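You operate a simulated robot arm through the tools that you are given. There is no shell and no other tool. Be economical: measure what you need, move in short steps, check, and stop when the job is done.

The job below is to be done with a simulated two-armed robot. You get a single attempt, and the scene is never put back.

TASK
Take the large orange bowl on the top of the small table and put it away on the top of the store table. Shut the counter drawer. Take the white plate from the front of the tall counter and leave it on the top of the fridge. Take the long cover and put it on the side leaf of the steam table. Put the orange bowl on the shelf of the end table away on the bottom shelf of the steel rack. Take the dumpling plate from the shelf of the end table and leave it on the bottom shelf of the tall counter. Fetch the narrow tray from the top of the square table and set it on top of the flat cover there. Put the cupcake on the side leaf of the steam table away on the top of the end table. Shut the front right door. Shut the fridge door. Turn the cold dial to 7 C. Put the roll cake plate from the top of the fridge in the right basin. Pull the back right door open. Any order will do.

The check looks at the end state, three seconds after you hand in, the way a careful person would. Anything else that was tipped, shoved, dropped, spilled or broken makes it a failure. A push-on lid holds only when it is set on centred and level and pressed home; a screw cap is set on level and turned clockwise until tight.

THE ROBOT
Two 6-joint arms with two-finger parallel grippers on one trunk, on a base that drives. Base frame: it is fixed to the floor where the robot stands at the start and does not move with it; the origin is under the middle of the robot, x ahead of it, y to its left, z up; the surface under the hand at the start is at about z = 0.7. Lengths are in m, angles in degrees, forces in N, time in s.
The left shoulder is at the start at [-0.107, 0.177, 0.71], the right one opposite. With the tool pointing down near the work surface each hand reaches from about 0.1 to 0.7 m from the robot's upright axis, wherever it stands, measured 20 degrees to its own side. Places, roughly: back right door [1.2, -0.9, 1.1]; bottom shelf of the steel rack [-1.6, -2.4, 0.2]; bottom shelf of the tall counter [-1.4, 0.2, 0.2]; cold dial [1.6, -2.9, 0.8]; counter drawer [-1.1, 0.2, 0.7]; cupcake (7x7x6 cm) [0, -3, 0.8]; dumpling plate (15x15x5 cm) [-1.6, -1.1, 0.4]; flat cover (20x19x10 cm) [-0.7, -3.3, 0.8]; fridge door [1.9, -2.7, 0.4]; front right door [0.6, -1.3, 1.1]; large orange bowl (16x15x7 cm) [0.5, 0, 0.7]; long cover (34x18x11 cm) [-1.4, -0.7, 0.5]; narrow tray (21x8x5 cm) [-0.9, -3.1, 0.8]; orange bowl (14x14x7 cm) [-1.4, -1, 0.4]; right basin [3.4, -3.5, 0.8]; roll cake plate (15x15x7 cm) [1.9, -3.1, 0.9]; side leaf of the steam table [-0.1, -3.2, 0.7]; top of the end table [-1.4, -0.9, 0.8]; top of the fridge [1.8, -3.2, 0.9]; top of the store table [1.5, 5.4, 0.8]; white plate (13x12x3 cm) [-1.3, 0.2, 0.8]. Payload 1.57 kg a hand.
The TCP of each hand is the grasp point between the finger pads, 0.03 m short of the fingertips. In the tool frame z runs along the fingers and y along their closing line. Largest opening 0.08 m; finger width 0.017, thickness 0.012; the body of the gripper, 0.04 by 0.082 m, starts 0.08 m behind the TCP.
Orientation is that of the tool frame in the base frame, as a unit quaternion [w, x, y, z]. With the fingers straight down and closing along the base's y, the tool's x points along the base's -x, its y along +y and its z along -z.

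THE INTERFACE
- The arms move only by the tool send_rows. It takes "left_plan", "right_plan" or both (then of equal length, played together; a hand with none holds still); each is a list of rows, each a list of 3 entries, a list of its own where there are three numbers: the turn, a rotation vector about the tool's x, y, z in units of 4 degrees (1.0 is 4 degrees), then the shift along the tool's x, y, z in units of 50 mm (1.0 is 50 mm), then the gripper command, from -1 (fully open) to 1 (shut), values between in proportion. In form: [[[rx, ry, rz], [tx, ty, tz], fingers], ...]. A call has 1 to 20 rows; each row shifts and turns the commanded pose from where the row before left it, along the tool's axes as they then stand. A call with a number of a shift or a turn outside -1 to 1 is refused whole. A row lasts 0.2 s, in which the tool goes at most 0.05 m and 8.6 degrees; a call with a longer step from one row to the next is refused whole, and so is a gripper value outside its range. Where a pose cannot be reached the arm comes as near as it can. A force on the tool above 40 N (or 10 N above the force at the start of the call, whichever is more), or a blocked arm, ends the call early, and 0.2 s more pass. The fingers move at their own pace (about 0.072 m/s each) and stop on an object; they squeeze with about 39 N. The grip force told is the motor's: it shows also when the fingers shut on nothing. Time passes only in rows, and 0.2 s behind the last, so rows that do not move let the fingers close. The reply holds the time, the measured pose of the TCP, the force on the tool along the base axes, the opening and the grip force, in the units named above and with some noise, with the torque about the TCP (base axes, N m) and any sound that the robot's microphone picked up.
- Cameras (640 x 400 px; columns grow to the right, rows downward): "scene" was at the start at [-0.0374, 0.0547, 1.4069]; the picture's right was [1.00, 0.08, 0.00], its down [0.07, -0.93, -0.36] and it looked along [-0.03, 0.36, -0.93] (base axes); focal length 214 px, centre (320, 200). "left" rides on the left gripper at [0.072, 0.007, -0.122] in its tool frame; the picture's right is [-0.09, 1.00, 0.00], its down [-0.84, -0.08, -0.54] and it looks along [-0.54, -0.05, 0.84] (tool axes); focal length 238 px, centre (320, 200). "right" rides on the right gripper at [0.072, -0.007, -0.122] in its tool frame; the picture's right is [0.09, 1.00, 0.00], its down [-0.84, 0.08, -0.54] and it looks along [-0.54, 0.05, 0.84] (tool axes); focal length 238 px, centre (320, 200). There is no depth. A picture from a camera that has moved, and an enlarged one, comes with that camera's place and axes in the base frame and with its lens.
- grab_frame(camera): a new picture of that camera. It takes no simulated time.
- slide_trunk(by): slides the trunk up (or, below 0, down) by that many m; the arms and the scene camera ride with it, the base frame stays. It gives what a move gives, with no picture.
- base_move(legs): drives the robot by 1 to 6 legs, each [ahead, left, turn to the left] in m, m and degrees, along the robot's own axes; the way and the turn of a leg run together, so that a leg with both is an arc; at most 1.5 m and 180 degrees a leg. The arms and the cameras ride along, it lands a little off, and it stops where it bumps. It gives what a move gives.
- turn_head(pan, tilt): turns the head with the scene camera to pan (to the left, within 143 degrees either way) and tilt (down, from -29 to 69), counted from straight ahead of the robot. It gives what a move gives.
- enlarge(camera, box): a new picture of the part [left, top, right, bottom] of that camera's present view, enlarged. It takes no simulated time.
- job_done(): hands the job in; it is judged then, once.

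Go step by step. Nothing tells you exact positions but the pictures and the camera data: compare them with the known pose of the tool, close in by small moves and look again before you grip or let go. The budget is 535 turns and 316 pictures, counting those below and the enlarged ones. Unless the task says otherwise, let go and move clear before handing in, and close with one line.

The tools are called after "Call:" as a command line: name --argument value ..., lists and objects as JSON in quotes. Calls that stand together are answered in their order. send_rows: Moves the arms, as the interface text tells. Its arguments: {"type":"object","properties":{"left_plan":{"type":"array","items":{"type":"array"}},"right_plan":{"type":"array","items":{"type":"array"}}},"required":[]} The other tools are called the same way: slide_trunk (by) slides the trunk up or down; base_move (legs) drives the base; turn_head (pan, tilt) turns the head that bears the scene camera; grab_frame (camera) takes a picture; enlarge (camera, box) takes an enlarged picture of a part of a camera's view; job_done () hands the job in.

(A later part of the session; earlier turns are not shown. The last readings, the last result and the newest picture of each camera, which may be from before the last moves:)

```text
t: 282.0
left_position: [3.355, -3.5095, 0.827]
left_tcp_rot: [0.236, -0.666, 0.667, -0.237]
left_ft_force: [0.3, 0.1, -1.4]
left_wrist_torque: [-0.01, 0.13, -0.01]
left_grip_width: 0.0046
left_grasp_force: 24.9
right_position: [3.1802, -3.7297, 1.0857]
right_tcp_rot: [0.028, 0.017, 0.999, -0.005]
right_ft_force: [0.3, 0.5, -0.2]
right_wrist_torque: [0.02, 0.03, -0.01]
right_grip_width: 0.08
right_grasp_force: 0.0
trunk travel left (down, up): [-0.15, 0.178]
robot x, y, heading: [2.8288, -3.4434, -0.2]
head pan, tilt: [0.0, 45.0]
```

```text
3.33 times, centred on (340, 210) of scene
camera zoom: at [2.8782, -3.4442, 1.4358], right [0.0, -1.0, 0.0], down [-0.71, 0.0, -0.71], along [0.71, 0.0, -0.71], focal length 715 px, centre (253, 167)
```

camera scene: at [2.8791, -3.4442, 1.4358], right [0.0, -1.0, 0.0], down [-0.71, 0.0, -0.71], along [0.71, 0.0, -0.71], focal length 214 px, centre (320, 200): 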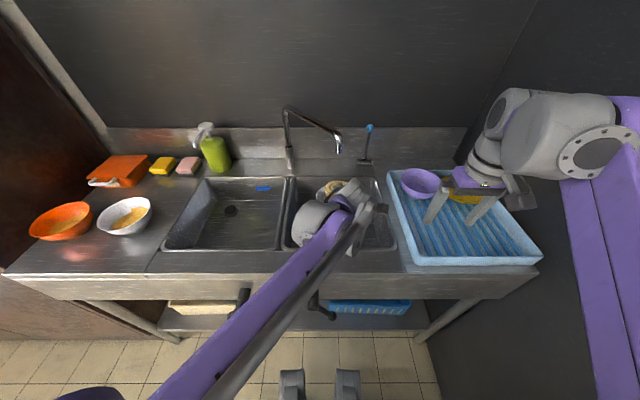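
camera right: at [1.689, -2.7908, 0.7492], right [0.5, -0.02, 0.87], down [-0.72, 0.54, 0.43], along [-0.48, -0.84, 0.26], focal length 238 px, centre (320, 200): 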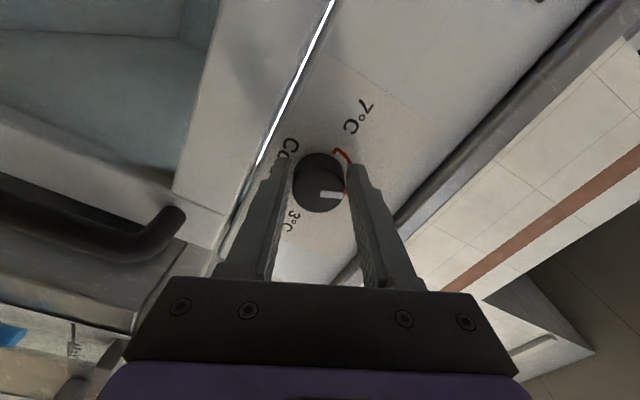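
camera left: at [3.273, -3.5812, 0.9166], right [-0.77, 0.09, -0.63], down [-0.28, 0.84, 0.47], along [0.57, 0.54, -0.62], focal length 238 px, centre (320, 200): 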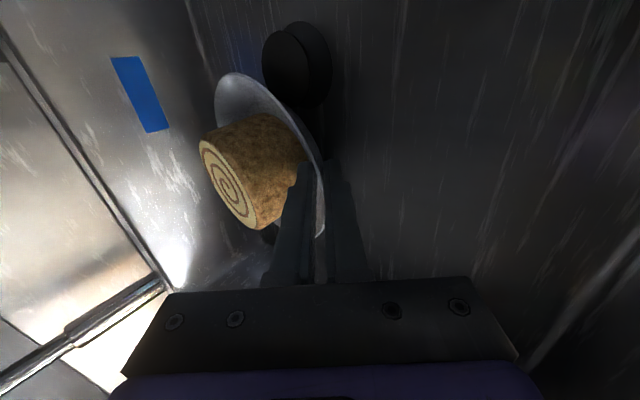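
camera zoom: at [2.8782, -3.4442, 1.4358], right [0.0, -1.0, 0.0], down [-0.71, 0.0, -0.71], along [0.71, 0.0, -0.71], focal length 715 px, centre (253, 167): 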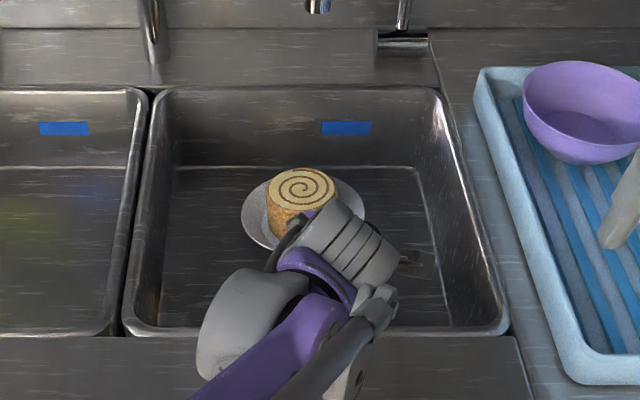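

Call:
send_rows --left_plan '[[[0, 0, 0], [0, 0.13, 0.155], 1], [[0, 0, 0], [0, 0.1, 0.12], 1], [[0, 0, 0], [0, 0.08, 0.1], 1], [[0, 0, 0], [0, 0.08, 0.1], 1], [[0, 0, 0], [0, 0, 0], 1]]'

Call:
grab_frame --camera "left"

```text
t: 282.9
left_position: [3.3547, -3.5107, 0.8063]
left_tcp_rot: [0.24, -0.662, 0.667, -0.241]
left_ft_force: [-3.8, 2.0, 22.1]
left_wrist_torque: [0.3, -0.88, -0.03]
left_grip_width: 0.0067
left_grasp_force: 26.4
right_position: [3.1803, -3.7282, 1.0865]
right_tcp_rot: [0.029, 0.017, 0.999, -0.004]
right_ft_force: [0.2, -0.3, 0.0]
right_wrist_torque: [0.02, -0.01, -0.01]
right_grip_width: 0.0797
right_grasp_force: 0.0
trunk travel left (down, up): [-0.15, 0.178]
robot x, y, heading: [2.8275, -3.4461, -0.2]
head pan, tilt: [0.0, 45.0]
stopped in row 4 (left hand): the force on the tool passed its limit at 50 N (the readings are from after the stop); the commanded pose is now the measured one
```

```text
208 pictures are left
camera left: at [3.2717, -3.5819, 0.894], right [-0.76, 0.1, -0.64], down [-0.28, 0.84, 0.47], along [0.58, 0.53, -0.61], focal length 238 px, centre (320, 200)
```

left: 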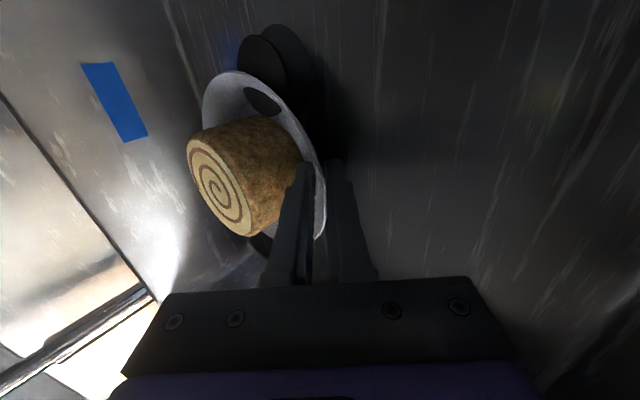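

A drain stopper sits by the plate's edge. I lift, shift 4 cm to the left away from it, and lower again.

Call:
send_rows --left_plan '[[[0, 0, 0], [0, -0.25, -0.31], 1], [[0, 0, 0], [-0.5, 0, 0], 1], [[0, 0, 0], [-0.4, 0, 0], 1], [[0, 0, 0], [0, 0.12, 0.15], 1], [[0, 0, 0], [0, 0, 0], 1]]'

Call:
grab_frame --camera "left"

Call:
enlarge --camera "scene" --box '[260, 150, 420, 270]'

```text
t: 284.1
left_position: [3.3576, -3.4663, 0.8139]
left_tcp_rot: [0.238, -0.663, 0.667, -0.242]
left_ft_force: [0.8, 1.5, 2.5]
left_wrist_torque: [0.2, -0.43, 0.07]
left_grip_width: 0.0041
left_grasp_force: 25.1
right_position: [3.1806, -3.7305, 1.0856]
right_tcp_rot: [0.028, 0.017, 0.999, -0.004]
right_ft_force: [1.0, -0.7, 0.3]
right_wrist_torque: [-0.01, 0.0, 0.0]
right_grip_width: 0.0798
right_grasp_force: 0.0
trunk travel left (down, up): [-0.15, 0.178]
robot x, y, heading: [2.8276, -3.445, -0.1]
head pan, tilt: [0.0, 45.0]
```

```text
207 pictures are left
camera left: at [3.2731, -3.5373, 0.9032], right [-0.77, 0.1, -0.63], down [-0.28, 0.84, 0.47], along [0.58, 0.54, -0.62], focal length 238 px, centre (320, 200)
```

left: 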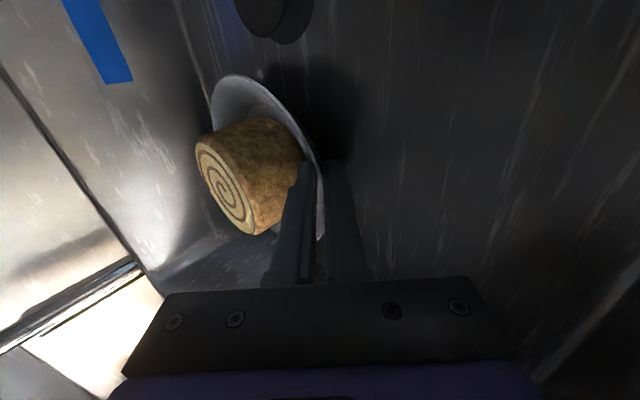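

```text
3.33 times, centred on (340, 210) of scene
camera zoom: at [2.8779, -3.4441, 1.4358], right [0.0, -1.0, 0.0], down [-0.71, 0.0, -0.71], along [0.71, 0.0, -0.71], focal length 715 px, centre (253, 167)
```

zoom: 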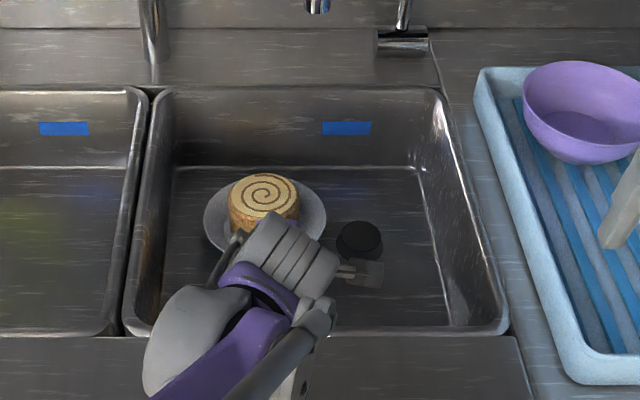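

Clear of the stopper and just touching the basin floor. I press 3 mm more, open and withdraw along the fingers.

Call:
send_rows --left_plan '[[[0, 0, 0], [0, 0.04, 0.05], 1], [[0, 0, 0], [0, 0, 0], 0.7], [[0, 0, 0], [0, 0, 0], 0.5], [[0, 0, 0], [0, 0, 0], 0.45], [[0, 0, 0], [0, 0, 0], 0.45]]'

Call:
grab_frame --camera "left"

```text
t: 285.3
left_position: [3.3572, -3.467, 0.8104]
left_tcp_rot: [0.238, -0.664, 0.667, -0.241]
left_ft_force: [-0.1, -0.5, -0.7]
left_wrist_torque: [0.01, 0.01, -0.01]
left_grip_width: 0.0216
left_grasp_force: 0.0
right_position: [3.1811, -3.7285, 1.0862]
right_tcp_rot: [0.028, 0.017, 0.999, -0.004]
right_ft_force: [0.0, 1.4, 0.4]
right_wrist_torque: [-0.01, 0.0, 0.01]
right_grip_width: 0.0799
right_grasp_force: 0.0
trunk travel left (down, up): [-0.15, 0.178]
robot x, y, heading: [2.8336, -3.4445, 0.2]
head pan, tilt: [0.0, 45.0]
```

```text
205 pictures are left
camera left: at [3.2732, -3.5377, 0.8997], right [-0.77, 0.1, -0.63], down [-0.28, 0.84, 0.47], along [0.58, 0.54, -0.62], focal length 238 px, centre (320, 200)
```

left: 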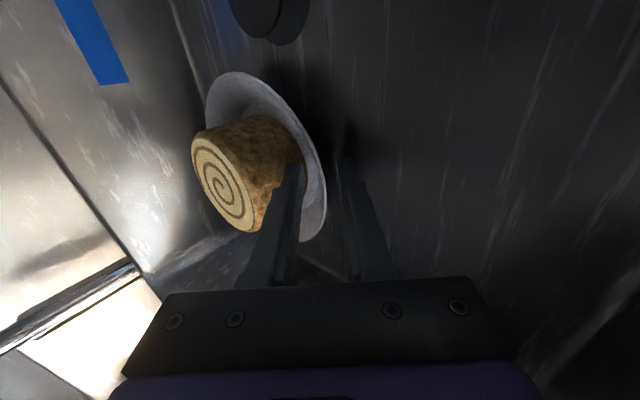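

Call:
send_rows --left_plan '[[[0, 0, 0], [0, 0, -0.35], 0.45], [[0, 0, 0], [0, 0, -0.4], 0.45], [[0, 0, 0], [0, -0.1, -0.4], 0.45], [[0, 0, 0], [0, -0.5, -0.62], 0.45], [[0, 0, 0], [0, -0.5, -0.62], 0.45], [[0, 0, 0], [0, -0.5, -0.62], 0.45], [[0, 0, 0], [0, 0, 0], 0.45]]'

Call:
enlarge --camera "scene" --box '[260, 150, 420, 270]'

```text
t: 286.9
left_position: [3.3228, -3.4662, 0.977]
left_tcp_rot: [0.237, -0.664, 0.667, -0.241]
left_ft_force: [0.2, -0.2, 0.0]
left_wrist_torque: [0.0, 0.0, -0.02]
left_grip_width: 0.0221
left_grasp_force: 0.0
right_position: [3.1803, -3.7295, 1.0853]
right_tcp_rot: [0.028, 0.018, 0.999, -0.004]
right_ft_force: [-1.2, 0.0, 0.0]
right_wrist_torque: [0.01, 0.0, -0.02]
right_grip_width: 0.08
right_grasp_force: 0.1
trunk travel left (down, up): [-0.15, 0.178]
robot x, y, heading: [2.8316, -3.449, -0.1]
head pan, tilt: [0.0, 45.0]
```

```text
3.33 times, centred on (340, 210) of scene
camera zoom: at [2.8784, -3.4443, 1.4358], right [0.0, -1.0, 0.0], down [-0.71, 0.0, -0.71], along [0.71, 0.0, -0.71], focal length 715 px, centre (253, 167)
```

zoom: 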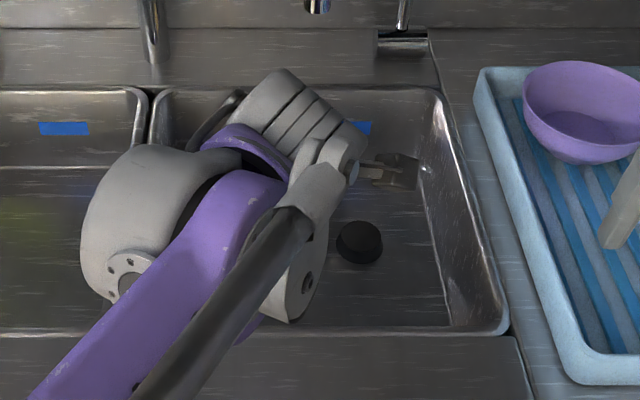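

Call:
base_move --legs '[[-0.25, 0, 0]]'

Call:
enlarge --camera "scene" --box '[230, 100, 430, 240]'

Call:
send_rows --left_plan '[[[-1, 0, 0], [0, 0, 0], -1], [[-1, 0, 0], [0, 0, 0], -1], [[-1, 0, 0], [0, 0, 0], -1], [[-1, 0, 0], [0, 0, 0], -1], [[-1, 0, 0], [0, 0, 0], -1], [[-1, 0, 0], [0, 0, 0], -1], [[-1, 0, 0], [0, 0, 0], -1], [[-1, 0, 0], [0, 0, 0], -1], [[-1, 0, 0], [0, 0, 0], -1], [[-1, 0, 0], [0, 0, 0], -1], [[0, 0, 1], [0, 0, 0], -1], [[0, 0, 1], [0, 0, 0], -1], [[0, 0, 1], [0, 0, 0], -1], [[0, 0, 1], [0, 0, 0], -1], [[0, 0, 1], [0, 0, 0], -1], [[0, 0, 1], [0, 0, 0], -1], [[0, 0, 1], [0, 0, 0], -1], [[0, 0, 1], [0, 0, 0], -1], [[0, 0, 1], [0, 0, 0], -1], [[0, 0, 1], [0, 0, 0], -1]]'

Call:
send_rows --left_plan '[[[0, 0, 1], [0, 0, 0], -1], [[0, 0, 1], [0, 0, 0], -1], [[0, 0, 1], [0, 0, 0], -1], [[0, 0, 1], [0, 0, 0], -1], [[0, 0, 1], [0, 0, 0], -1], [[0, 0, 1], [0, 0, 0], -1], [[0, 0, 1], [0, 0, 0], -1], [[0, 0, 1], [0, 0, 0], -1], [[0, 0, 1], [0, 0, 0], -1], [[0, 0, 1], [0, 0, 0], -1], [[0, 0, 1], [0, 0, 0], -1], [[0, 0, 1], [0, 0, 0], -1], [[0, 0, 0.5], [0, 0, 0], -1], [[0, 0, 0], [0, 0.9, -0.3], -1], [[0, 0, 0], [0, 0.9, -0.3], -1], [[0, 0, 0], [0, 0.9, -0.3], -1], [[0, 0, 0], [0, 0.9, -0.3], -1], [[0, 0, 0], [0.6, 0.9, -0.3], -1], [[0, 0, 0], [0.6, 0, 0], -1]]'

```text
t: 288.7
left_position: [3.0729, -3.4651, 0.9769]
left_tcp_rot: [0.238, -0.664, 0.667, -0.24]
left_ft_force: [-0.3, 0.0, 0.2]
left_wrist_torque: [0.0, 0.0, 0.02]
left_grip_width: 0.0222
left_grasp_force: 0.0
right_position: [2.9314, -3.7275, 1.0858]
right_tcp_rot: [0.029, 0.018, 0.999, -0.004]
right_ft_force: [0.1, 0.8, -0.5]
right_wrist_torque: [0.0, -0.04, -0.01]
right_grip_width: 0.08
right_grasp_force: 0.2
trunk travel left (down, up): [-0.15, 0.178]
robot x, y, heading: [2.5807, -3.4395, 0.2]
head pan, tilt: [0.0, 45.0]
```

```text
2.86 times, centred on (330, 170) of scene
camera zoom: at [2.6285, -3.4439, 1.4358], right [0.0, -1.0, 0.0], down [-0.71, 0.0, -0.71], along [0.71, 0.0, -0.71], focal length 613 px, centre (291, 286)
```

zoom: 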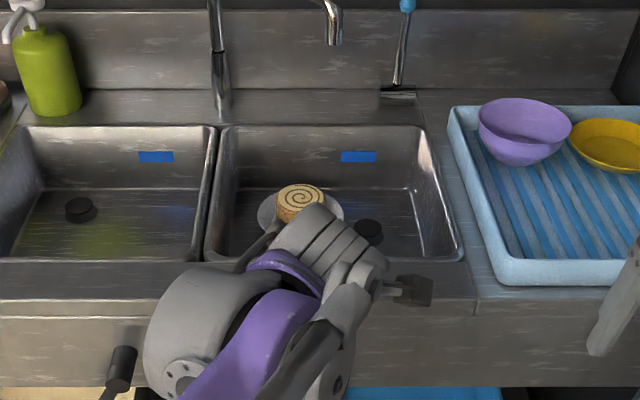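

```text
t: 292.9
left_position: [3.0736, -3.4658, 0.9772]
left_tcp_rot: [-0.004, -0.419, 0.908, 0.002]
left_ft_force: [0.0, 0.3, -0.2]
left_wrist_torque: [0.0, 0.0, -0.04]
left_grip_width: 0.0801
left_grasp_force: 0.0
right_position: [2.9322, -3.7293, 1.0858]
right_tcp_rot: [0.028, 0.017, 0.999, -0.004]
right_ft_force: [0.0, -0.4, -0.2]
right_wrist_torque: [0.01, 0.01, 0.0]
right_grip_width: 0.0798
right_grasp_force: 0.1
trunk travel left (down, up): [-0.15, 0.178]
robot x, y, heading: [2.5797, -3.443, 0.2]
head pan, tilt: [0.0, 45.0]
```

```text
refused: row 18 steps farther than a row can; nothing moved
```

Call:
send_rows --left_plan '[[[0, 0, 1], [0, 0, 0], -1], [[0, 0, 1], [0, 0, 0], -1], [[0, 0, 1], [0, 0, 0], -1], [[0, 0, 1], [0, 0, 0], -1], [[0, 0, 1], [0, 0, 0], -1], [[0, 0, 1], [0, 0, 0], -1], [[0, 0, 1], [0, 0, 0], -1], [[0, 0, 1], [0, 0, 0], -1], [[0, 0, 1], [0, 0, 0], -1], [[0, 0, 1], [0, 0, 0], -1], [[0, 0, 1], [0, 0, 0], -1], [[0, 0, 1], [0, 0, 0], -1], [[0, 0, 0.5], [0, 0, 0], -1], [[0, 0, 0], [0, 0.9, -0.2], -1], [[0, 0, 0], [0, 0.9, -0.2], -1], [[0, 0, 0], [0, 0.9, -0.2], -1], [[0, 0, 0], [0, 0.9, -0.2], -1], [[0, 0, 0], [0.9, 0, 0], -1], [[0, 0, 0], [0.9, 0, 0], -1], [[0, 0, 0], [0.9, 0, 0], -1]]'

Call:
base_move --legs '[[0, 0.65, 0], [-0.4, 0.75, 0]]'

Call:
turn_head --pan 130 --tilt 20

Call:
grab_frame --camera "scene"

```text
t: 297.1
left_position: [2.9368, -3.2854, 1.0182]
left_tcp_rot: [-0.003, 0.003, 1.0, -0.001]
left_ft_force: [-0.6, 0.3, -0.2]
left_wrist_torque: [0.01, -0.02, 0.0]
left_grip_width: 0.08
left_grasp_force: 0.2
right_position: [2.9302, -3.7291, 1.0871]
right_tcp_rot: [0.027, 0.017, 0.999, -0.004]
right_ft_force: [0.0, 0.0, 0.4]
right_wrist_torque: [0.0, -0.07, -0.01]
right_grip_width: 0.0803
right_grasp_force: 0.0
trunk travel left (down, up): [-0.15, 0.178]
robot x, y, heading: [2.5788, -3.443, 0.4]
head pan, tilt: [0.0, 45.0]
```

```text
t: 309.8
left_position: [2.5364, -1.8865, 1.0174]
left_tcp_rot: [-0.004, 0.002, 1.0, -0.002]
left_ft_force: [-0.1, 0.3, 0.0]
left_wrist_torque: [-0.02, 0.01, -0.02]
left_grip_width: 0.08
left_grasp_force: 0.1
right_position: [2.5328, -2.3298, 1.0862]
right_tcp_rot: [0.028, 0.018, 0.999, -0.004]
right_ft_force: [-0.1, -0.4, 0.4]
right_wrist_torque: [-0.03, 0.01, -0.01]
right_grip_width: 0.0799
right_grasp_force: 0.1
trunk travel left (down, up): [-0.15, 0.178]
robot x, y, heading: [2.1775, -2.044, 0.0]
head pan, tilt: [0.0, 45.0]
```

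```text
t: 311.9
left_position: [2.5367, -1.8858, 1.0172]
left_tcp_rot: [-0.004, 0.003, 1.0, -0.001]
left_ft_force: [0.4, 0.1, 0.0]
left_wrist_torque: [-0.02, 0.02, -0.01]
left_grip_width: 0.0801
left_grasp_force: 0.0
right_position: [2.5324, -2.3309, 1.0855]
right_tcp_rot: [0.027, 0.018, 0.999, -0.003]
right_ft_force: [0.4, -0.4, -0.8]
right_wrist_torque: [-0.02, 0.01, -0.03]
right_grip_width: 0.0801
right_grasp_force: 0.0
trunk travel left (down, up): [-0.15, 0.178]
robot x, y, heading: [2.1775, -2.0436, -0.1]
head pan, tilt: [130.0, 20.0]
```

```text
202 pictures are left
camera scene: at [2.0875, -1.9743, 1.4745], right [0.77, 0.64, 0.0], down [0.22, -0.26, -0.94], along [-0.6, 0.72, -0.34], focal length 214 px, centre (320, 200)
```

scene: 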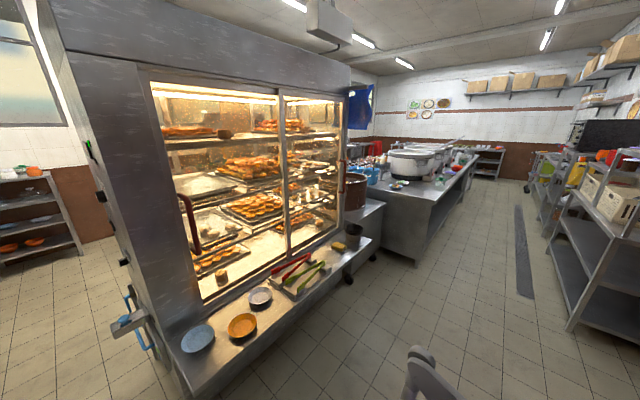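

The back right door is the northern sliding pane with its handle at the north end. I turn to face it and move abreast.

Call:
base_move --legs '[[0, 0, 180], [0, -1.1, 0]]'

Call:
turn_head --pan 0 --tilt 30

Call:
grab_frame --camera "scene"

```text
t: 329.2
left_position: [1.8434, -1.0964, 1.018]
left_tcp_rot: [-0.001, 1.0, -0.014, 0.004]
left_ft_force: [0.6, 0.1, 0.2]
left_wrist_torque: [-0.01, -0.03, 0.0]
left_grip_width: 0.0801
left_grasp_force: 0.1
right_position: [1.857, -0.6538, 1.0858]
right_tcp_rot: [-0.005, 0.999, -0.028, -0.028]
right_ft_force: [0.0, 1.4, -0.5]
right_wrist_torque: [-0.02, 0.0, 0.01]
right_grip_width: 0.0799
right_grasp_force: 0.0
trunk travel left (down, up): [-0.15, 0.178]
robot x, y, heading: [2.2026, -0.9447, 178.9]
head pan, tilt: [130.0, 20.0]
```

```text
t: 331.3
left_position: [1.843, -1.0976, 1.0176]
left_tcp_rot: [-0.001, 1.0, -0.013, 0.004]
left_ft_force: [0.4, -0.5, -0.5]
left_wrist_torque: [0.01, 0.02, 0.0]
left_grip_width: 0.08
left_grasp_force: 0.1
right_position: [1.8574, -0.6527, 1.0863]
right_tcp_rot: [-0.004, 0.999, -0.028, -0.028]
right_ft_force: [0.5, 0.2, -1.0]
right_wrist_torque: [0.01, -0.01, 0.03]
right_grip_width: 0.0799
right_grasp_force: 0.1
trunk travel left (down, up): [-0.15, 0.178]
robot x, y, heading: [2.2018, -0.9491, 178.4]
head pan, tilt: [0.0, 30.0]
```

```text
201 pictures are left
camera scene: at [2.1456, -0.9463, 1.4584], right [0.02, 1.0, 0.0], down [0.5, -0.01, -0.87], along [-0.87, 0.02, -0.5], focal length 214 px, centre (320, 200)
```

scene: 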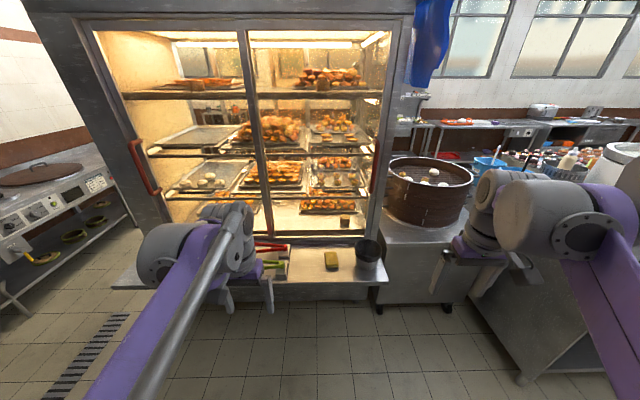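

The handle is a vertical bar at about (1.24, -0.68, 1.12). I pitch the right hand forward so the open fingers can straddle it.

Call:
send_rows --right_plan '[[[0, 0, 0], [-0.8, 0, 0], -0.2], [[0, 0, 0], [-0.8, 0, 0], -0.2], [[0, 0, 0], [-0.8, 0, 0], -0.2], [[0, -1, 0], [0, 0, 0], -0.2], [[0, -1, 0], [0, 0, 0], -0.2], [[0, -1, 0], [0, 0, 0], -0.2], [[0, -1, 0], [0, 0, 0], -0.2], [[0, -1, 0], [0, 0, 0], -0.2], [[0, -1, 0], [0, 0, 0], -0.2], [[0, -1, 0], [0, 0, 0], -0.2], [[0, -1, 0], [0, 0, 0], -0.2], [[0, -1, 0], [0, 0, 0], -0.2], [[0, -1, 0], [0, 0, 0], -0.2], [[0, -1, 0], [0, 0, 0], -0.2], [[0, -1, 0], [0, 0, 0], -0.2], [[0, -1, 0], [0, 0, 0], -0.2], [[0, -1, 0], [0, 0, 0], -0.2], [[0, -1, 0], [0, 0, 0], -0.2], [[0, -1, 0], [0, 0, 0], -0.2], [[0, -1, 0], [0, 0, 0], -0.2]]'

Call:
send_rows --right_plan '[[[0, -1, 0], [0, 0, 0], -0.2], [[0, -1, 0], [0, 0, 0], -0.2], [[0, -1, 0], [0, 0, 0], -0.2], [[0, -1, 0], [0, 0, 0], -0.2], [[0, -1, 0], [0, 0, 0], -0.2], [[0, 0, 0], [0, 0, 0], -0.2]]'

Call:
grab_frame --camera "right"

```text
t: 335.5
left_position: [1.8429, -1.0972, 1.0178]
left_tcp_rot: [0.0, 1.0, -0.013, 0.003]
left_ft_force: [-0.6, -0.3, -0.8]
left_wrist_torque: [0.03, 0.01, 0.02]
left_grip_width: 0.08
left_grasp_force: 0.0
right_position: [1.7386, -0.6468, 1.0923]
right_tcp_rot: [-0.019, 0.812, -0.019, -0.582]
right_ft_force: [-0.3, -0.3, 0.4]
right_wrist_torque: [0.0, 0.0, 0.02]
right_grip_width: 0.048
right_grasp_force: 0.1
trunk travel left (down, up): [-0.15, 0.178]
robot x, y, heading: [2.2006, -0.9484, 178.9]
head pan, tilt: [0.0, 30.0]
```

```text
t: 336.9
left_position: [1.8427, -1.0973, 1.0186]
left_tcp_rot: [-0.001, 1.0, -0.012, 0.004]
left_ft_force: [0.3, 0.5, 0.1]
left_wrist_torque: [0.04, 0.04, 0.0]
left_grip_width: 0.0797
left_grasp_force: 0.0
right_position: [1.7381, -0.6478, 1.0923]
right_tcp_rot: [0.023, -0.699, 0.016, 0.714]
right_ft_force: [0.3, 0.0, 0.0]
right_wrist_torque: [-0.01, 0.01, -0.01]
right_grip_width: 0.0481
right_grasp_force: 0.1
trunk travel left (down, up): [-0.15, 0.178]
robot x, y, heading: [2.2054, -0.9496, 178.8]
head pan, tilt: [0.0, 30.0]
```

```text
200 pictures are left
camera right: at [1.859, -0.6462, 1.0178], right [-0.06, -0.99, -0.1], down [0.55, -0.12, 0.82], along [-0.83, -0.01, 0.56], focal length 238 px, centre (320, 200)
```

right: 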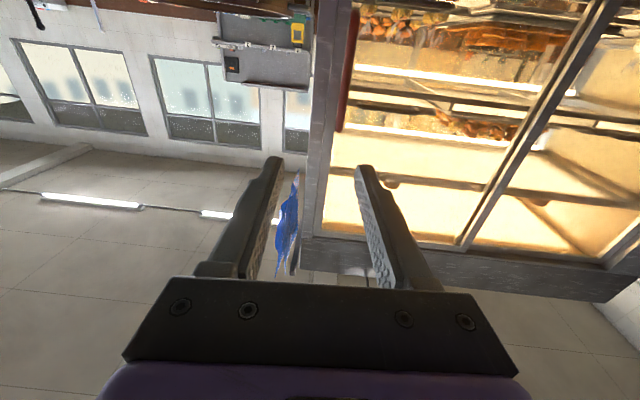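

Call:
base_move --legs '[[0.36, 0.03, 0.8]]'

Call:
grab_frame --camera "right"

Call:
grab_frame --camera "scene"

```text
t: 339.2
left_position: [1.4894, -1.1245, 1.0189]
left_tcp_rot: [-0.002, 1.0, -0.007, 0.004]
left_ft_force: [-0.4, 0.3, -0.5]
left_wrist_torque: [-0.02, 0.01, -0.01]
left_grip_width: 0.0799
left_grasp_force: 0.1
right_position: [1.3795, -0.6771, 1.0917]
right_tcp_rot: [0.018, -0.7, 0.013, 0.713]
right_ft_force: [-0.5, 0.6, -0.5]
right_wrist_torque: [0.0, -0.01, 0.0]
right_grip_width: 0.0481
right_grasp_force: 0.1
trunk travel left (down, up): [-0.15, 0.178]
robot x, y, heading: [1.8523, -0.9696, 179.6]
head pan, tilt: [0.0, 30.0]
```

```text
199 pictures are left
camera right: at [1.4999, -0.6742, 1.0178], right [-0.05, -0.99, -0.1], down [0.55, -0.11, 0.83], along [-0.83, -0.02, 0.56], focal length 238 px, centre (320, 200)
```

right: 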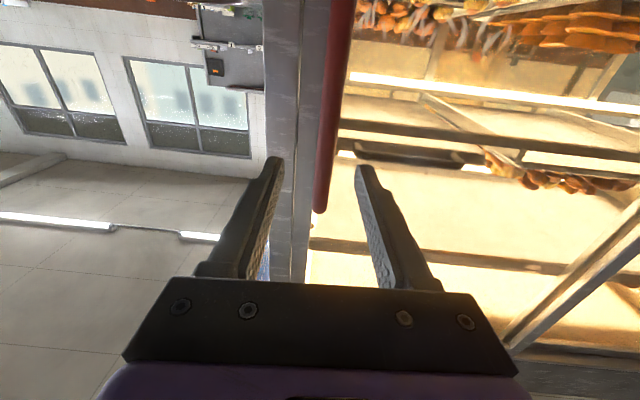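

```text
198 pictures are left
camera scene: at [1.7895, -0.9711, 1.4584], right [0.01, 1.0, 0.0], down [0.5, -0.01, -0.87], along [-0.87, 0.01, -0.5], focal length 214 px, centre (320, 200)
```

scene: 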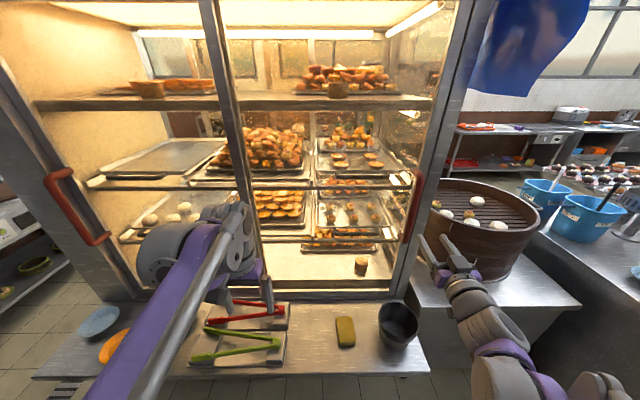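

Call:
send_rows --right_plan '[[[0, 0, 0], [0, 0, 0.5], -0.2], [[0, 0, 0], [0, 0, 0.5], -0.2], [[0, 0, 0], [0, 0, 0.4], -0.2], [[0, 0, 0], [0, 0, 0.3], -0.2], [[0, 0, 0], [0, 0, 0.3], -0.2], [[0, 0, 0], [0, 0, 0.2], -0.2], [[0, 0, 0], [0, 0, 0], -0.2]]'

Call:
grab_frame --camera "right"

Call:
enlarge --camera "scene" --box '[350, 130, 510, 280]'

```text
t: 340.8
left_position: [1.4896, -1.1246, 1.0181]
left_tcp_rot: [0.0, 1.0, -0.007, 0.006]
left_ft_force: [-1.7, -1.6, 0.8]
left_wrist_torque: [-0.02, -0.01, 0.0]
left_grip_width: 0.0802
left_grasp_force: 0.0
right_position: [1.2697, -0.6719, 1.095]
right_tcp_rot: [0.019, -0.699, 0.013, 0.714]
right_ft_force: [0.2, 0.4, 0.0]
right_wrist_torque: [-0.04, -0.01, -0.01]
right_grip_width: 0.0484
right_grasp_force: 0.0
trunk travel left (down, up): [-0.15, 0.178]
robot x, y, heading: [1.8497, -0.9693, 179.3]
head pan, tilt: [0.0, 30.0]
```

```text
197 pictures are left
camera right: at [1.3903, -0.6697, 1.0205], right [-0.05, -0.99, -0.1], down [0.55, -0.11, 0.82], along [-0.83, -0.02, 0.56], focal length 238 px, centre (320, 200)
```

right: 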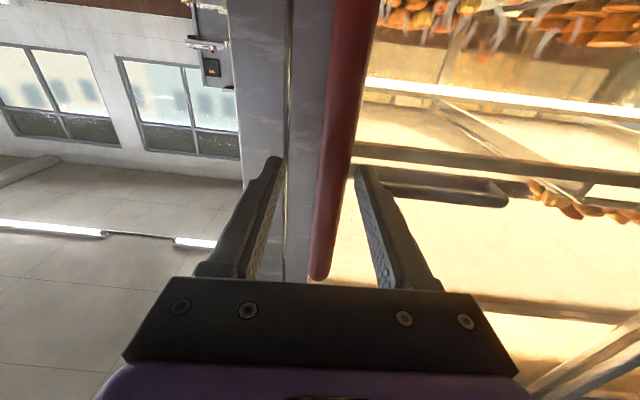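

```text
2.67 times, centred on (430, 205) of scene
camera zoom: at [1.7903, -0.9711, 1.4584], right [0.01, 1.0, 0.0], down [0.5, -0.01, -0.87], along [-0.87, 0.01, -0.5], focal length 572 px, centre (27, 187)
```

zoom: 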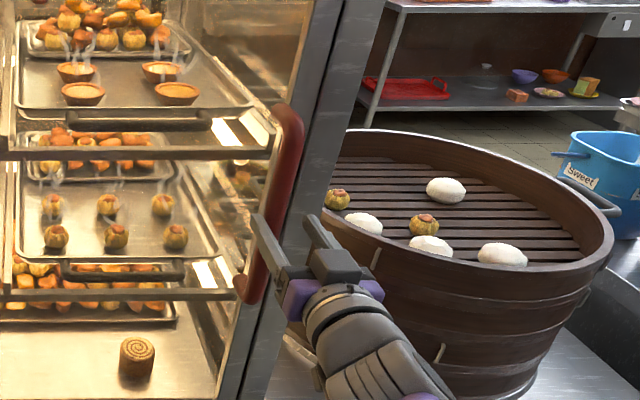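

Call:
send_rows --right_plan '[[[0, 0, 0], [0, 0, 0.2], -0.2], [[0, 0, 0], [0, 0, 0.2], -0.2], [[0, 0, 0], [0, 0, 0], 0.2], [[0, 0, 0], [0, 0, 0], 0.6], [[0, 0, 0], [0, 0, 0], 0.6], [[0, 0, 0], [0, 0, 0], 0.6]]'

Call:
grab_frame --camera "right"

```text
t: 342.2
left_position: [1.4886, -1.1271, 1.0179]
left_tcp_rot: [-0.001, 1.0, -0.008, 0.004]
left_ft_force: [0.2, -0.1, -0.6]
left_wrist_torque: [0.03, -0.02, 0.02]
left_grip_width: 0.08
left_grasp_force: 0.0
right_position: [1.2482, -0.6739, 1.0952]
right_tcp_rot: [0.019, -0.7, 0.011, 0.714]
right_ft_force: [-0.4, -20.7, -5.2]
right_wrist_torque: [-0.06, 0.14, 0.18]
right_grip_width: 0.0344
right_grasp_force: 10.0
trunk travel left (down, up): [-0.15, 0.178]
robot x, y, heading: [1.8487, -0.9692, 179.4]
head pan, tilt: [0.0, 30.0]
```

```text
195 pictures are left
camera right: at [1.3697, -0.6714, 1.0211], right [-0.04, -0.99, -0.1], down [0.56, -0.11, 0.82], along [-0.83, -0.02, 0.56], focal length 238 px, centre (320, 200)
```

right: 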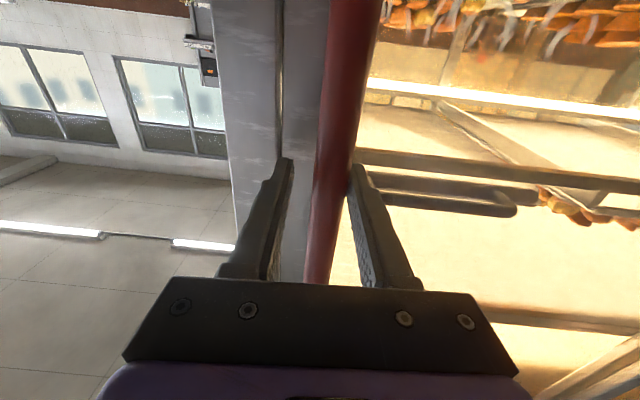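

The handle is within the fingers. I leave them loosely around it and strafe left to slide the door.

Call:
send_rows --right_plan '[[[0, 0, 0], [0, 0, 0], -0.1], [[0, 0, 0], [0, 0, 0], -0.1], [[0, 0, 0], [0, 0.2, 0], -0.1], [[0, 0, 0], [0, 0.4, 0], -0.1], [[0, 0, 0], [0, 0.4, 0], -0.1], [[0, 0, 0], [0, 0.4, 0], -0.1], [[0, 0, 0], [0, 0.4, 0], -0.1]]'

Call:
grab_frame --camera "right"

Call:
grab_frame --camera "scene"

```text
t: 343.8
left_position: [1.4903, -1.1247, 1.019]
left_tcp_rot: [-0.002, 1.0, -0.007, 0.005]
left_ft_force: [-0.5, 0.5, -0.1]
left_wrist_torque: [0.01, 0.02, -0.01]
left_grip_width: 0.0801
left_grasp_force: 0.1
right_position: [1.2468, -0.7454, 1.0949]
right_tcp_rot: [0.015, -0.7, 0.009, 0.713]
right_ft_force: [-0.4, 0.2, -0.6]
right_wrist_torque: [0.03, 0.0, 0.01]
right_grip_width: 0.0438
right_grasp_force: 0.0
right hand out of reach, approached as far as the arm can: row 7
trunk travel left (down, up): [-0.15, 0.178]
robot x, y, heading: [1.843, -0.9718, 179.2]
head pan, tilt: [0.0, 30.0]
```

```text
194 pictures are left
camera right: at [1.3677, -0.7428, 1.0206], right [-0.04, -0.99, -0.1], down [0.55, -0.1, 0.83], along [-0.83, -0.03, 0.55], focal length 238 px, centre (320, 200)
```

right: 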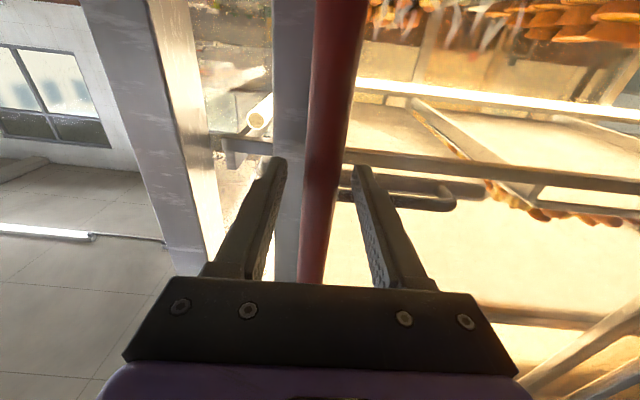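

```text
193 pictures are left
camera scene: at [1.7902, -0.9709, 1.4584], right [0.01, 1.0, 0.0], down [0.5, -0.01, -0.87], along [-0.87, 0.01, -0.5], focal length 214 px, centre (320, 200)
```

scene: 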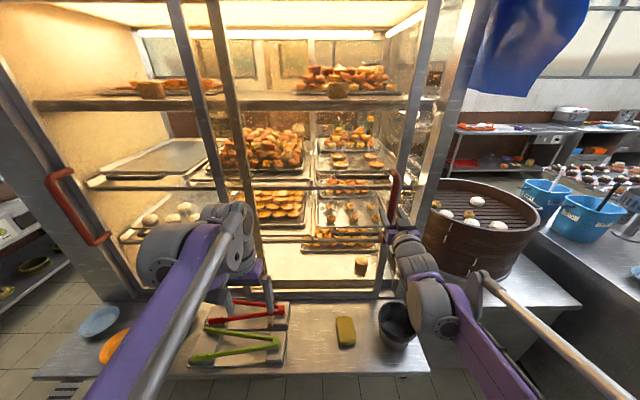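

The door slides with the hand. I strafe left to open it fully.

Call:
base_move --legs '[[0, 0.38, 0]]'

Call:
grab_frame --camera "scene"

```text
t: 347.7
left_position: [1.486, -1.5096, 1.0179]
left_tcp_rot: [0.0, 1.0, -0.005, 0.004]
left_ft_force: [0.8, 0.0, -0.2]
left_wrist_torque: [0.0, 0.02, 0.0]
left_grip_width: 0.0799
left_grasp_force: 0.0
right_position: [1.2422, -1.1315, 1.0942]
right_tcp_rot: [0.014, -0.701, 0.008, 0.713]
right_ft_force: [-0.2, -0.1, -0.6]
right_wrist_torque: [-0.03, 0.01, 0.02]
right_grip_width: 0.044
right_grasp_force: 0.1
trunk travel left (down, up): [-0.15, 0.178]
robot x, y, heading: [1.8451, -1.3544, 179.6]
head pan, tilt: [0.0, 30.0]
```

```text
192 pictures are left
camera scene: at [1.787, -1.3535, 1.4584], right [0.01, 1.0, 0.0], down [0.5, 0.0, -0.87], along [-0.87, 0.01, -0.5], focal length 214 px, centre (320, 200)
```

scene: 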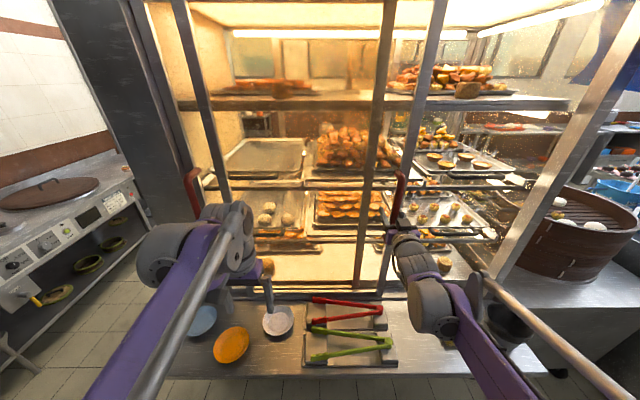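

Call:
send_rows --right_plan '[[[0, 0, 0], [0, 0.3, 0], -0.1], [[0, 0, 0], [0, 0.3, 0], -0.1], [[0, 0, 0], [0, 0.3, 0], -0.1], [[0, 0, 0], [0, 0.3, 0], -0.1]]'

```text
t: 348.7
left_position: [1.4859, -1.5067, 1.0191]
left_tcp_rot: [0.0, 1.0, -0.005, 0.004]
left_ft_force: [-0.7, 0.7, 0.0]
left_wrist_torque: [0.0, 0.0, 0.0]
left_grip_width: 0.0802
left_grasp_force: 0.1
right_position: [1.242, -1.1566, 1.0824]
right_tcp_rot: [0.005, 0.72, 0.005, -0.694]
right_ft_force: [-4.3, 13.8, 2.3]
right_wrist_torque: [0.04, 0.06, 0.07]
right_grip_width: 0.0559
right_grasp_force: 7.0
right hand out of reach, approached as far as the arm can: row 1, 2, 3
trunk travel left (down, up): [-0.15, 0.178]
robot x, y, heading: [1.8463, -1.3543, 179.5]
head pan, tilt: [0.0, 30.0]
```

Call:
send_rows --right_plan '[[[0, 0, 0], [0, -0.1, 0], -0.4], [[0, 0, 0], [0, 0, -0.3], -0.4], [[0, 0, 0], [0, 0, -0.6], -0.4], [[0, 0, 0], [0, 0, -0.9], -0.4], [[0, 0, 0], [0, 0, -0.9], -0.4]]'

Call:
grab_frame --camera "scene"

```text
t: 349.9
left_position: [1.4889, -1.5091, 1.018]
left_tcp_rot: [0.0, 1.0, -0.005, 0.003]
left_ft_force: [-0.6, 0.5, 0.8]
left_wrist_torque: [0.02, 0.01, 0.02]
left_grip_width: 0.0801
left_grasp_force: 0.1
right_position: [1.3806, -1.1541, 1.088]
right_tcp_rot: [0.005, 0.72, 0.007, -0.694]
right_ft_force: [0.3, 0.0, 0.1]
right_wrist_torque: [0.05, -0.01, -0.01]
right_grip_width: 0.0559
right_grasp_force: 0.1
trunk travel left (down, up): [-0.15, 0.178]
robot x, y, heading: [1.8434, -1.3524, 180.0]
head pan, tilt: [0.0, 30.0]
```

```text
191 pictures are left
camera scene: at [1.7883, -1.3534, 1.4585], right [0.01, 1.0, 0.0], down [0.5, 0.0, -0.87], along [-0.87, 0.01, -0.5], focal length 214 px, centre (320, 200)
```

scene: 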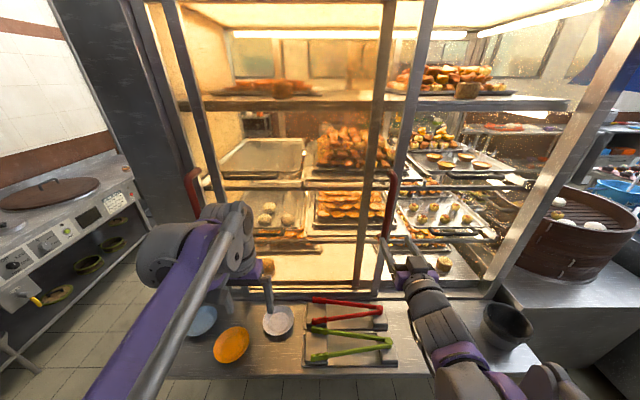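

The back right door is open. I back out and go around the south side again toward the cabinet front.

Call:
base_move --legs '[[-0.25, 0, 0], [0, 0, 90], [1.03, 0, 0], [0, -1.2, 0], [0, -1.15, 0]]'

Call:
turn_head --pan 90 --tilt 20

Call:
grab_frame --camera "scene"

```text
t: 380.7
left_position: [-0.0831, -2.741, 1.0179]
left_tcp_rot: [-0.004, 0.708, 0.707, 0.003]
left_ft_force: [-0.1, -0.3, 0.5]
left_wrist_torque: [0.02, 0.0, 0.03]
left_grip_width: 0.0799
left_grasp_force: 0.1
right_position: [-0.4368, -2.8525, 1.0872]
right_tcp_rot: [0.495, 0.504, 0.515, -0.486]
right_ft_force: [0.0, 0.3, 0.1]
right_wrist_torque: [0.01, 0.01, 0.02]
right_grip_width: 0.0559
right_grasp_force: 0.1
trunk travel left (down, up): [-0.15, 0.178]
robot x, y, heading: [-0.2413, -2.3852, -89.6]
head pan, tilt: [0.0, 30.0]
```

```text
t: 382.3
left_position: [-0.0829, -2.7409, 1.018]
left_tcp_rot: [-0.004, 0.707, 0.707, 0.002]
left_ft_force: [-0.4, -0.2, -0.1]
left_wrist_torque: [0.03, 0.03, -0.02]
left_grip_width: 0.0801
left_grasp_force: 0.1
right_position: [-0.4377, -2.8525, 1.0876]
right_tcp_rot: [0.496, 0.503, 0.515, -0.486]
right_ft_force: [0.9, 0.7, -0.1]
right_wrist_torque: [-0.05, 0.03, -0.01]
right_grip_width: 0.0559
right_grasp_force: 0.1
trunk travel left (down, up): [-0.15, 0.178]
robot x, y, heading: [-0.2412, -2.3822, -89.7]
head pan, tilt: [90.0, 20.0]
```

```text
190 pictures are left
camera scene: at [-0.1493, -2.3521, 1.4745], right [0.0, -1.0, 0.0], down [-0.34, 0.0, -0.94], along [0.94, 0.0, -0.34], focal length 214 px, centre (320, 200)
```

scene: 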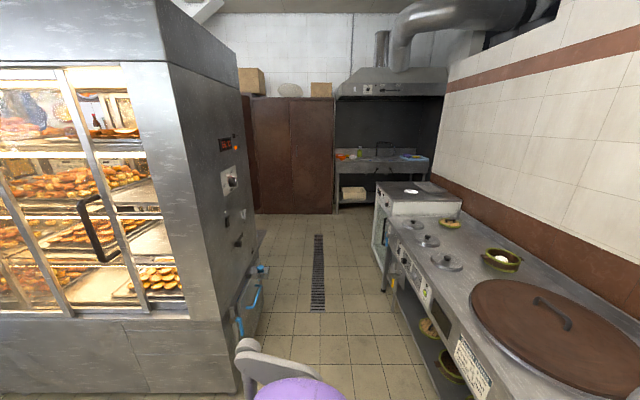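

Call:
base_move --legs '[[-1.02, 0, 0], [0, 0, 90]]'

Call:
turn_head --pan 0 --tilt 25

Call:
grab_frame --camera "scene"

Call:
grab_frame --camera "right"

```text
t: 391.4
left_position: [0.1165, -1.2071, 1.0178]
left_tcp_rot: [-0.005, 0.002, 1.0, -0.001]
left_ft_force: [0.2, 0.3, -0.9]
left_wrist_torque: [0.01, 0.02, 0.01]
left_grip_width: 0.0798
left_grasp_force: 0.0
right_position: [0.2274, -1.5622, 1.0883]
right_tcp_rot: [0.694, -0.008, 0.72, 0.006]
right_ft_force: [-0.1, -0.2, 0.6]
right_wrist_torque: [0.03, 0.0, -0.02]
right_grip_width: 0.0558
right_grasp_force: 0.1
trunk travel left (down, up): [-0.15, 0.178]
robot x, y, heading: [-0.2422, -1.3638, 0.2]
head pan, tilt: [90.0, 20.0]
```

```text
t: 393.1
left_position: [0.1166, -1.2076, 1.0177]
left_tcp_rot: [-0.005, 0.002, 1.0, -0.001]
left_ft_force: [-0.4, 0.4, -0.7]
left_wrist_torque: [-0.02, 0.01, 0.01]
left_grip_width: 0.08
left_grasp_force: 0.1
right_position: [0.2279, -1.5612, 1.0878]
right_tcp_rot: [0.693, -0.008, 0.72, 0.006]
right_ft_force: [-0.2, -0.5, 1.1]
right_wrist_torque: [0.03, -0.01, 0.0]
right_grip_width: 0.0562
right_grasp_force: 0.1
trunk travel left (down, up): [-0.15, 0.178]
robot x, y, heading: [-0.239, -1.3634, 0.0]
head pan, tilt: [0.0, 25.0]
```

```text
189 pictures are left
camera scene: at [-0.1811, -1.3667, 1.4664], right [0.0, -1.0, 0.0], down [-0.42, 0.0, -0.91], along [0.91, 0.0, -0.42], focal length 214 px, centre (320, 200)
```

scene: 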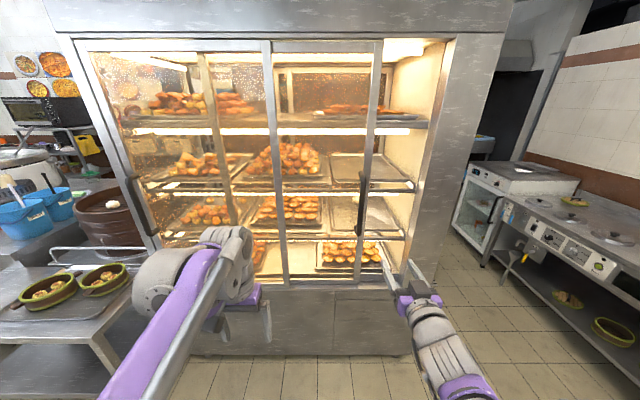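

```text
188 pictures are left
camera right: at [0.1034, -1.5703, 1.0204], right [-0.02, 1.0, -0.09], down [-0.51, 0.07, 0.86], along [0.86, 0.07, 0.51], focal length 238 px, centre (320, 200)
```

right: 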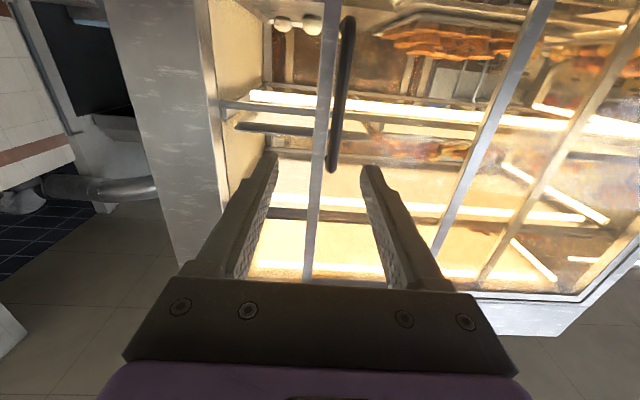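

Call:
base_move --legs '[[0.27, 0.04, 0]]'

Call:
grab_frame --camera "right"

Call:
enlarge --camera "scene" --box '[330, 120, 490, 280]'

```text
t: 395.0
left_position: [0.3857, -1.1672, 1.0178]
left_tcp_rot: [-0.004, 0.001, 1.0, -0.001]
left_ft_force: [-0.3, -0.5, -0.1]
left_wrist_torque: [-0.03, 0.05, -0.02]
left_grip_width: 0.0801
left_grasp_force: 0.1
right_position: [0.4964, -1.5203, 1.0877]
right_tcp_rot: [0.693, -0.008, 0.721, 0.007]
right_ft_force: [0.4, -0.9, 0.1]
right_wrist_torque: [-0.01, -0.01, 0.02]
right_grip_width: 0.0558
right_grasp_force: 0.1
trunk travel left (down, up): [-0.15, 0.178]
robot x, y, heading: [0.0304, -1.3245, 0.4]
head pan, tilt: [0.0, 25.0]
```

```text
187 pictures are left
camera right: at [0.3723, -1.5298, 1.0202], right [-0.02, 1.0, -0.09], down [-0.51, 0.07, 0.86], along [0.86, 0.07, 0.51], focal length 238 px, centre (320, 200)
```

right: 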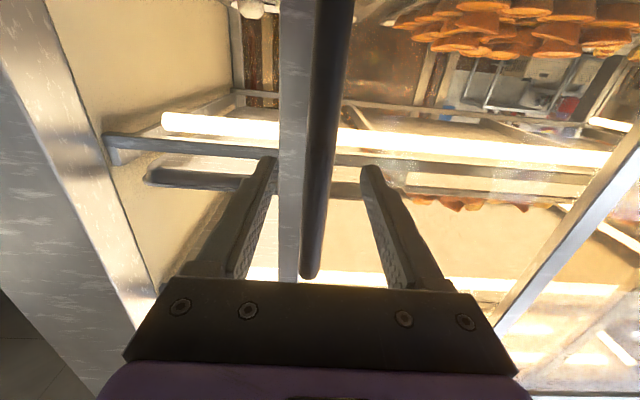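

```text
2.50 times, centred on (410, 200) of scene
camera zoom: at [0.088, -1.3263, 1.4664], right [0.0, -1.0, 0.0], down [-0.42, 0.0, -0.91], along [0.91, 0.0, -0.42], focal length 536 px, centre (95, 200)
```

zoom: 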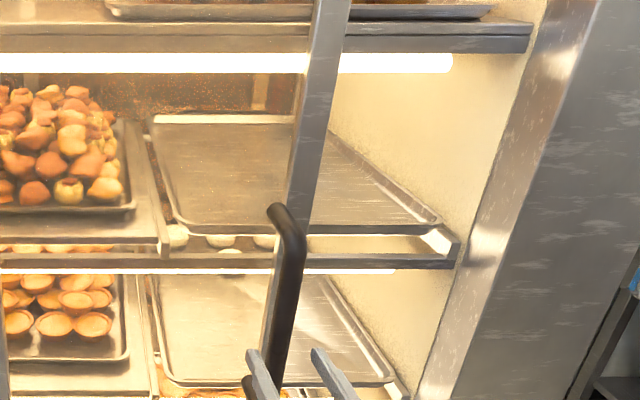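

Call:
send_rows --right_plan '[[[0, 0, 0], [0, 0, 0.25], -0.4], [[0, 0, 0], [0, 0, 0.25], -0.4], [[0, 0, 0], [0, 0, 0], -0.1], [[0, 0, 0], [0, -0.2, 0], -0.1], [[0, 0, 0], [0, -0.4, 0], -0.1], [[0, 0, 0], [0, -0.4, 0], -0.1], [[0, 0, 0], [0, -0.4, 0], -0.1]]'

Call:
grab_frame --camera "right"

Call:
grab_frame --camera "scene"

```text
t: 396.6
left_position: [0.386, -1.1674, 1.0174]
left_tcp_rot: [-0.003, 0.002, 1.0, -0.001]
left_ft_force: [0.2, -0.4, -0.5]
left_wrist_torque: [-0.02, -0.03, 0.02]
left_grip_width: 0.08
left_grasp_force: 0.1
right_position: [0.5241, -1.591, 1.0867]
right_tcp_rot: [0.693, -0.008, 0.721, 0.006]
right_ft_force: [0.5, 0.2, -0.5]
right_wrist_torque: [0.0, 0.01, -0.02]
right_grip_width: 0.0439
right_grasp_force: 0.0
trunk travel left (down, up): [-0.15, 0.178]
robot x, y, heading: [0.0276, -1.3244, 0.2]
head pan, tilt: [0.0, 25.0]
```

```text
185 pictures are left
camera right: at [0.399, -1.6002, 1.0195], right [-0.02, 1.0, -0.09], down [-0.51, 0.07, 0.86], along [0.86, 0.07, 0.51], focal length 238 px, centre (320, 200)
```

right: 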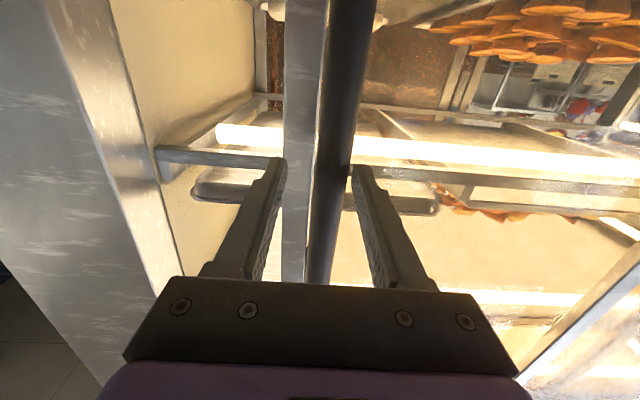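

```text
184 pictures are left
camera scene: at [0.0875, -1.3266, 1.4664], right [0.0, -1.0, 0.0], down [-0.42, 0.0, -0.91], along [0.91, 0.0, -0.42], focal length 214 px, centre (320, 200)
```

scene: 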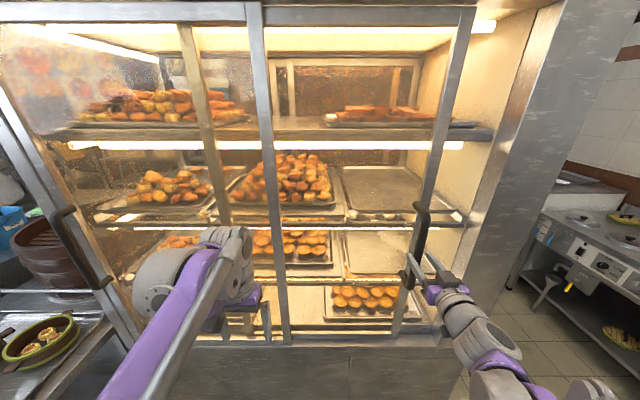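

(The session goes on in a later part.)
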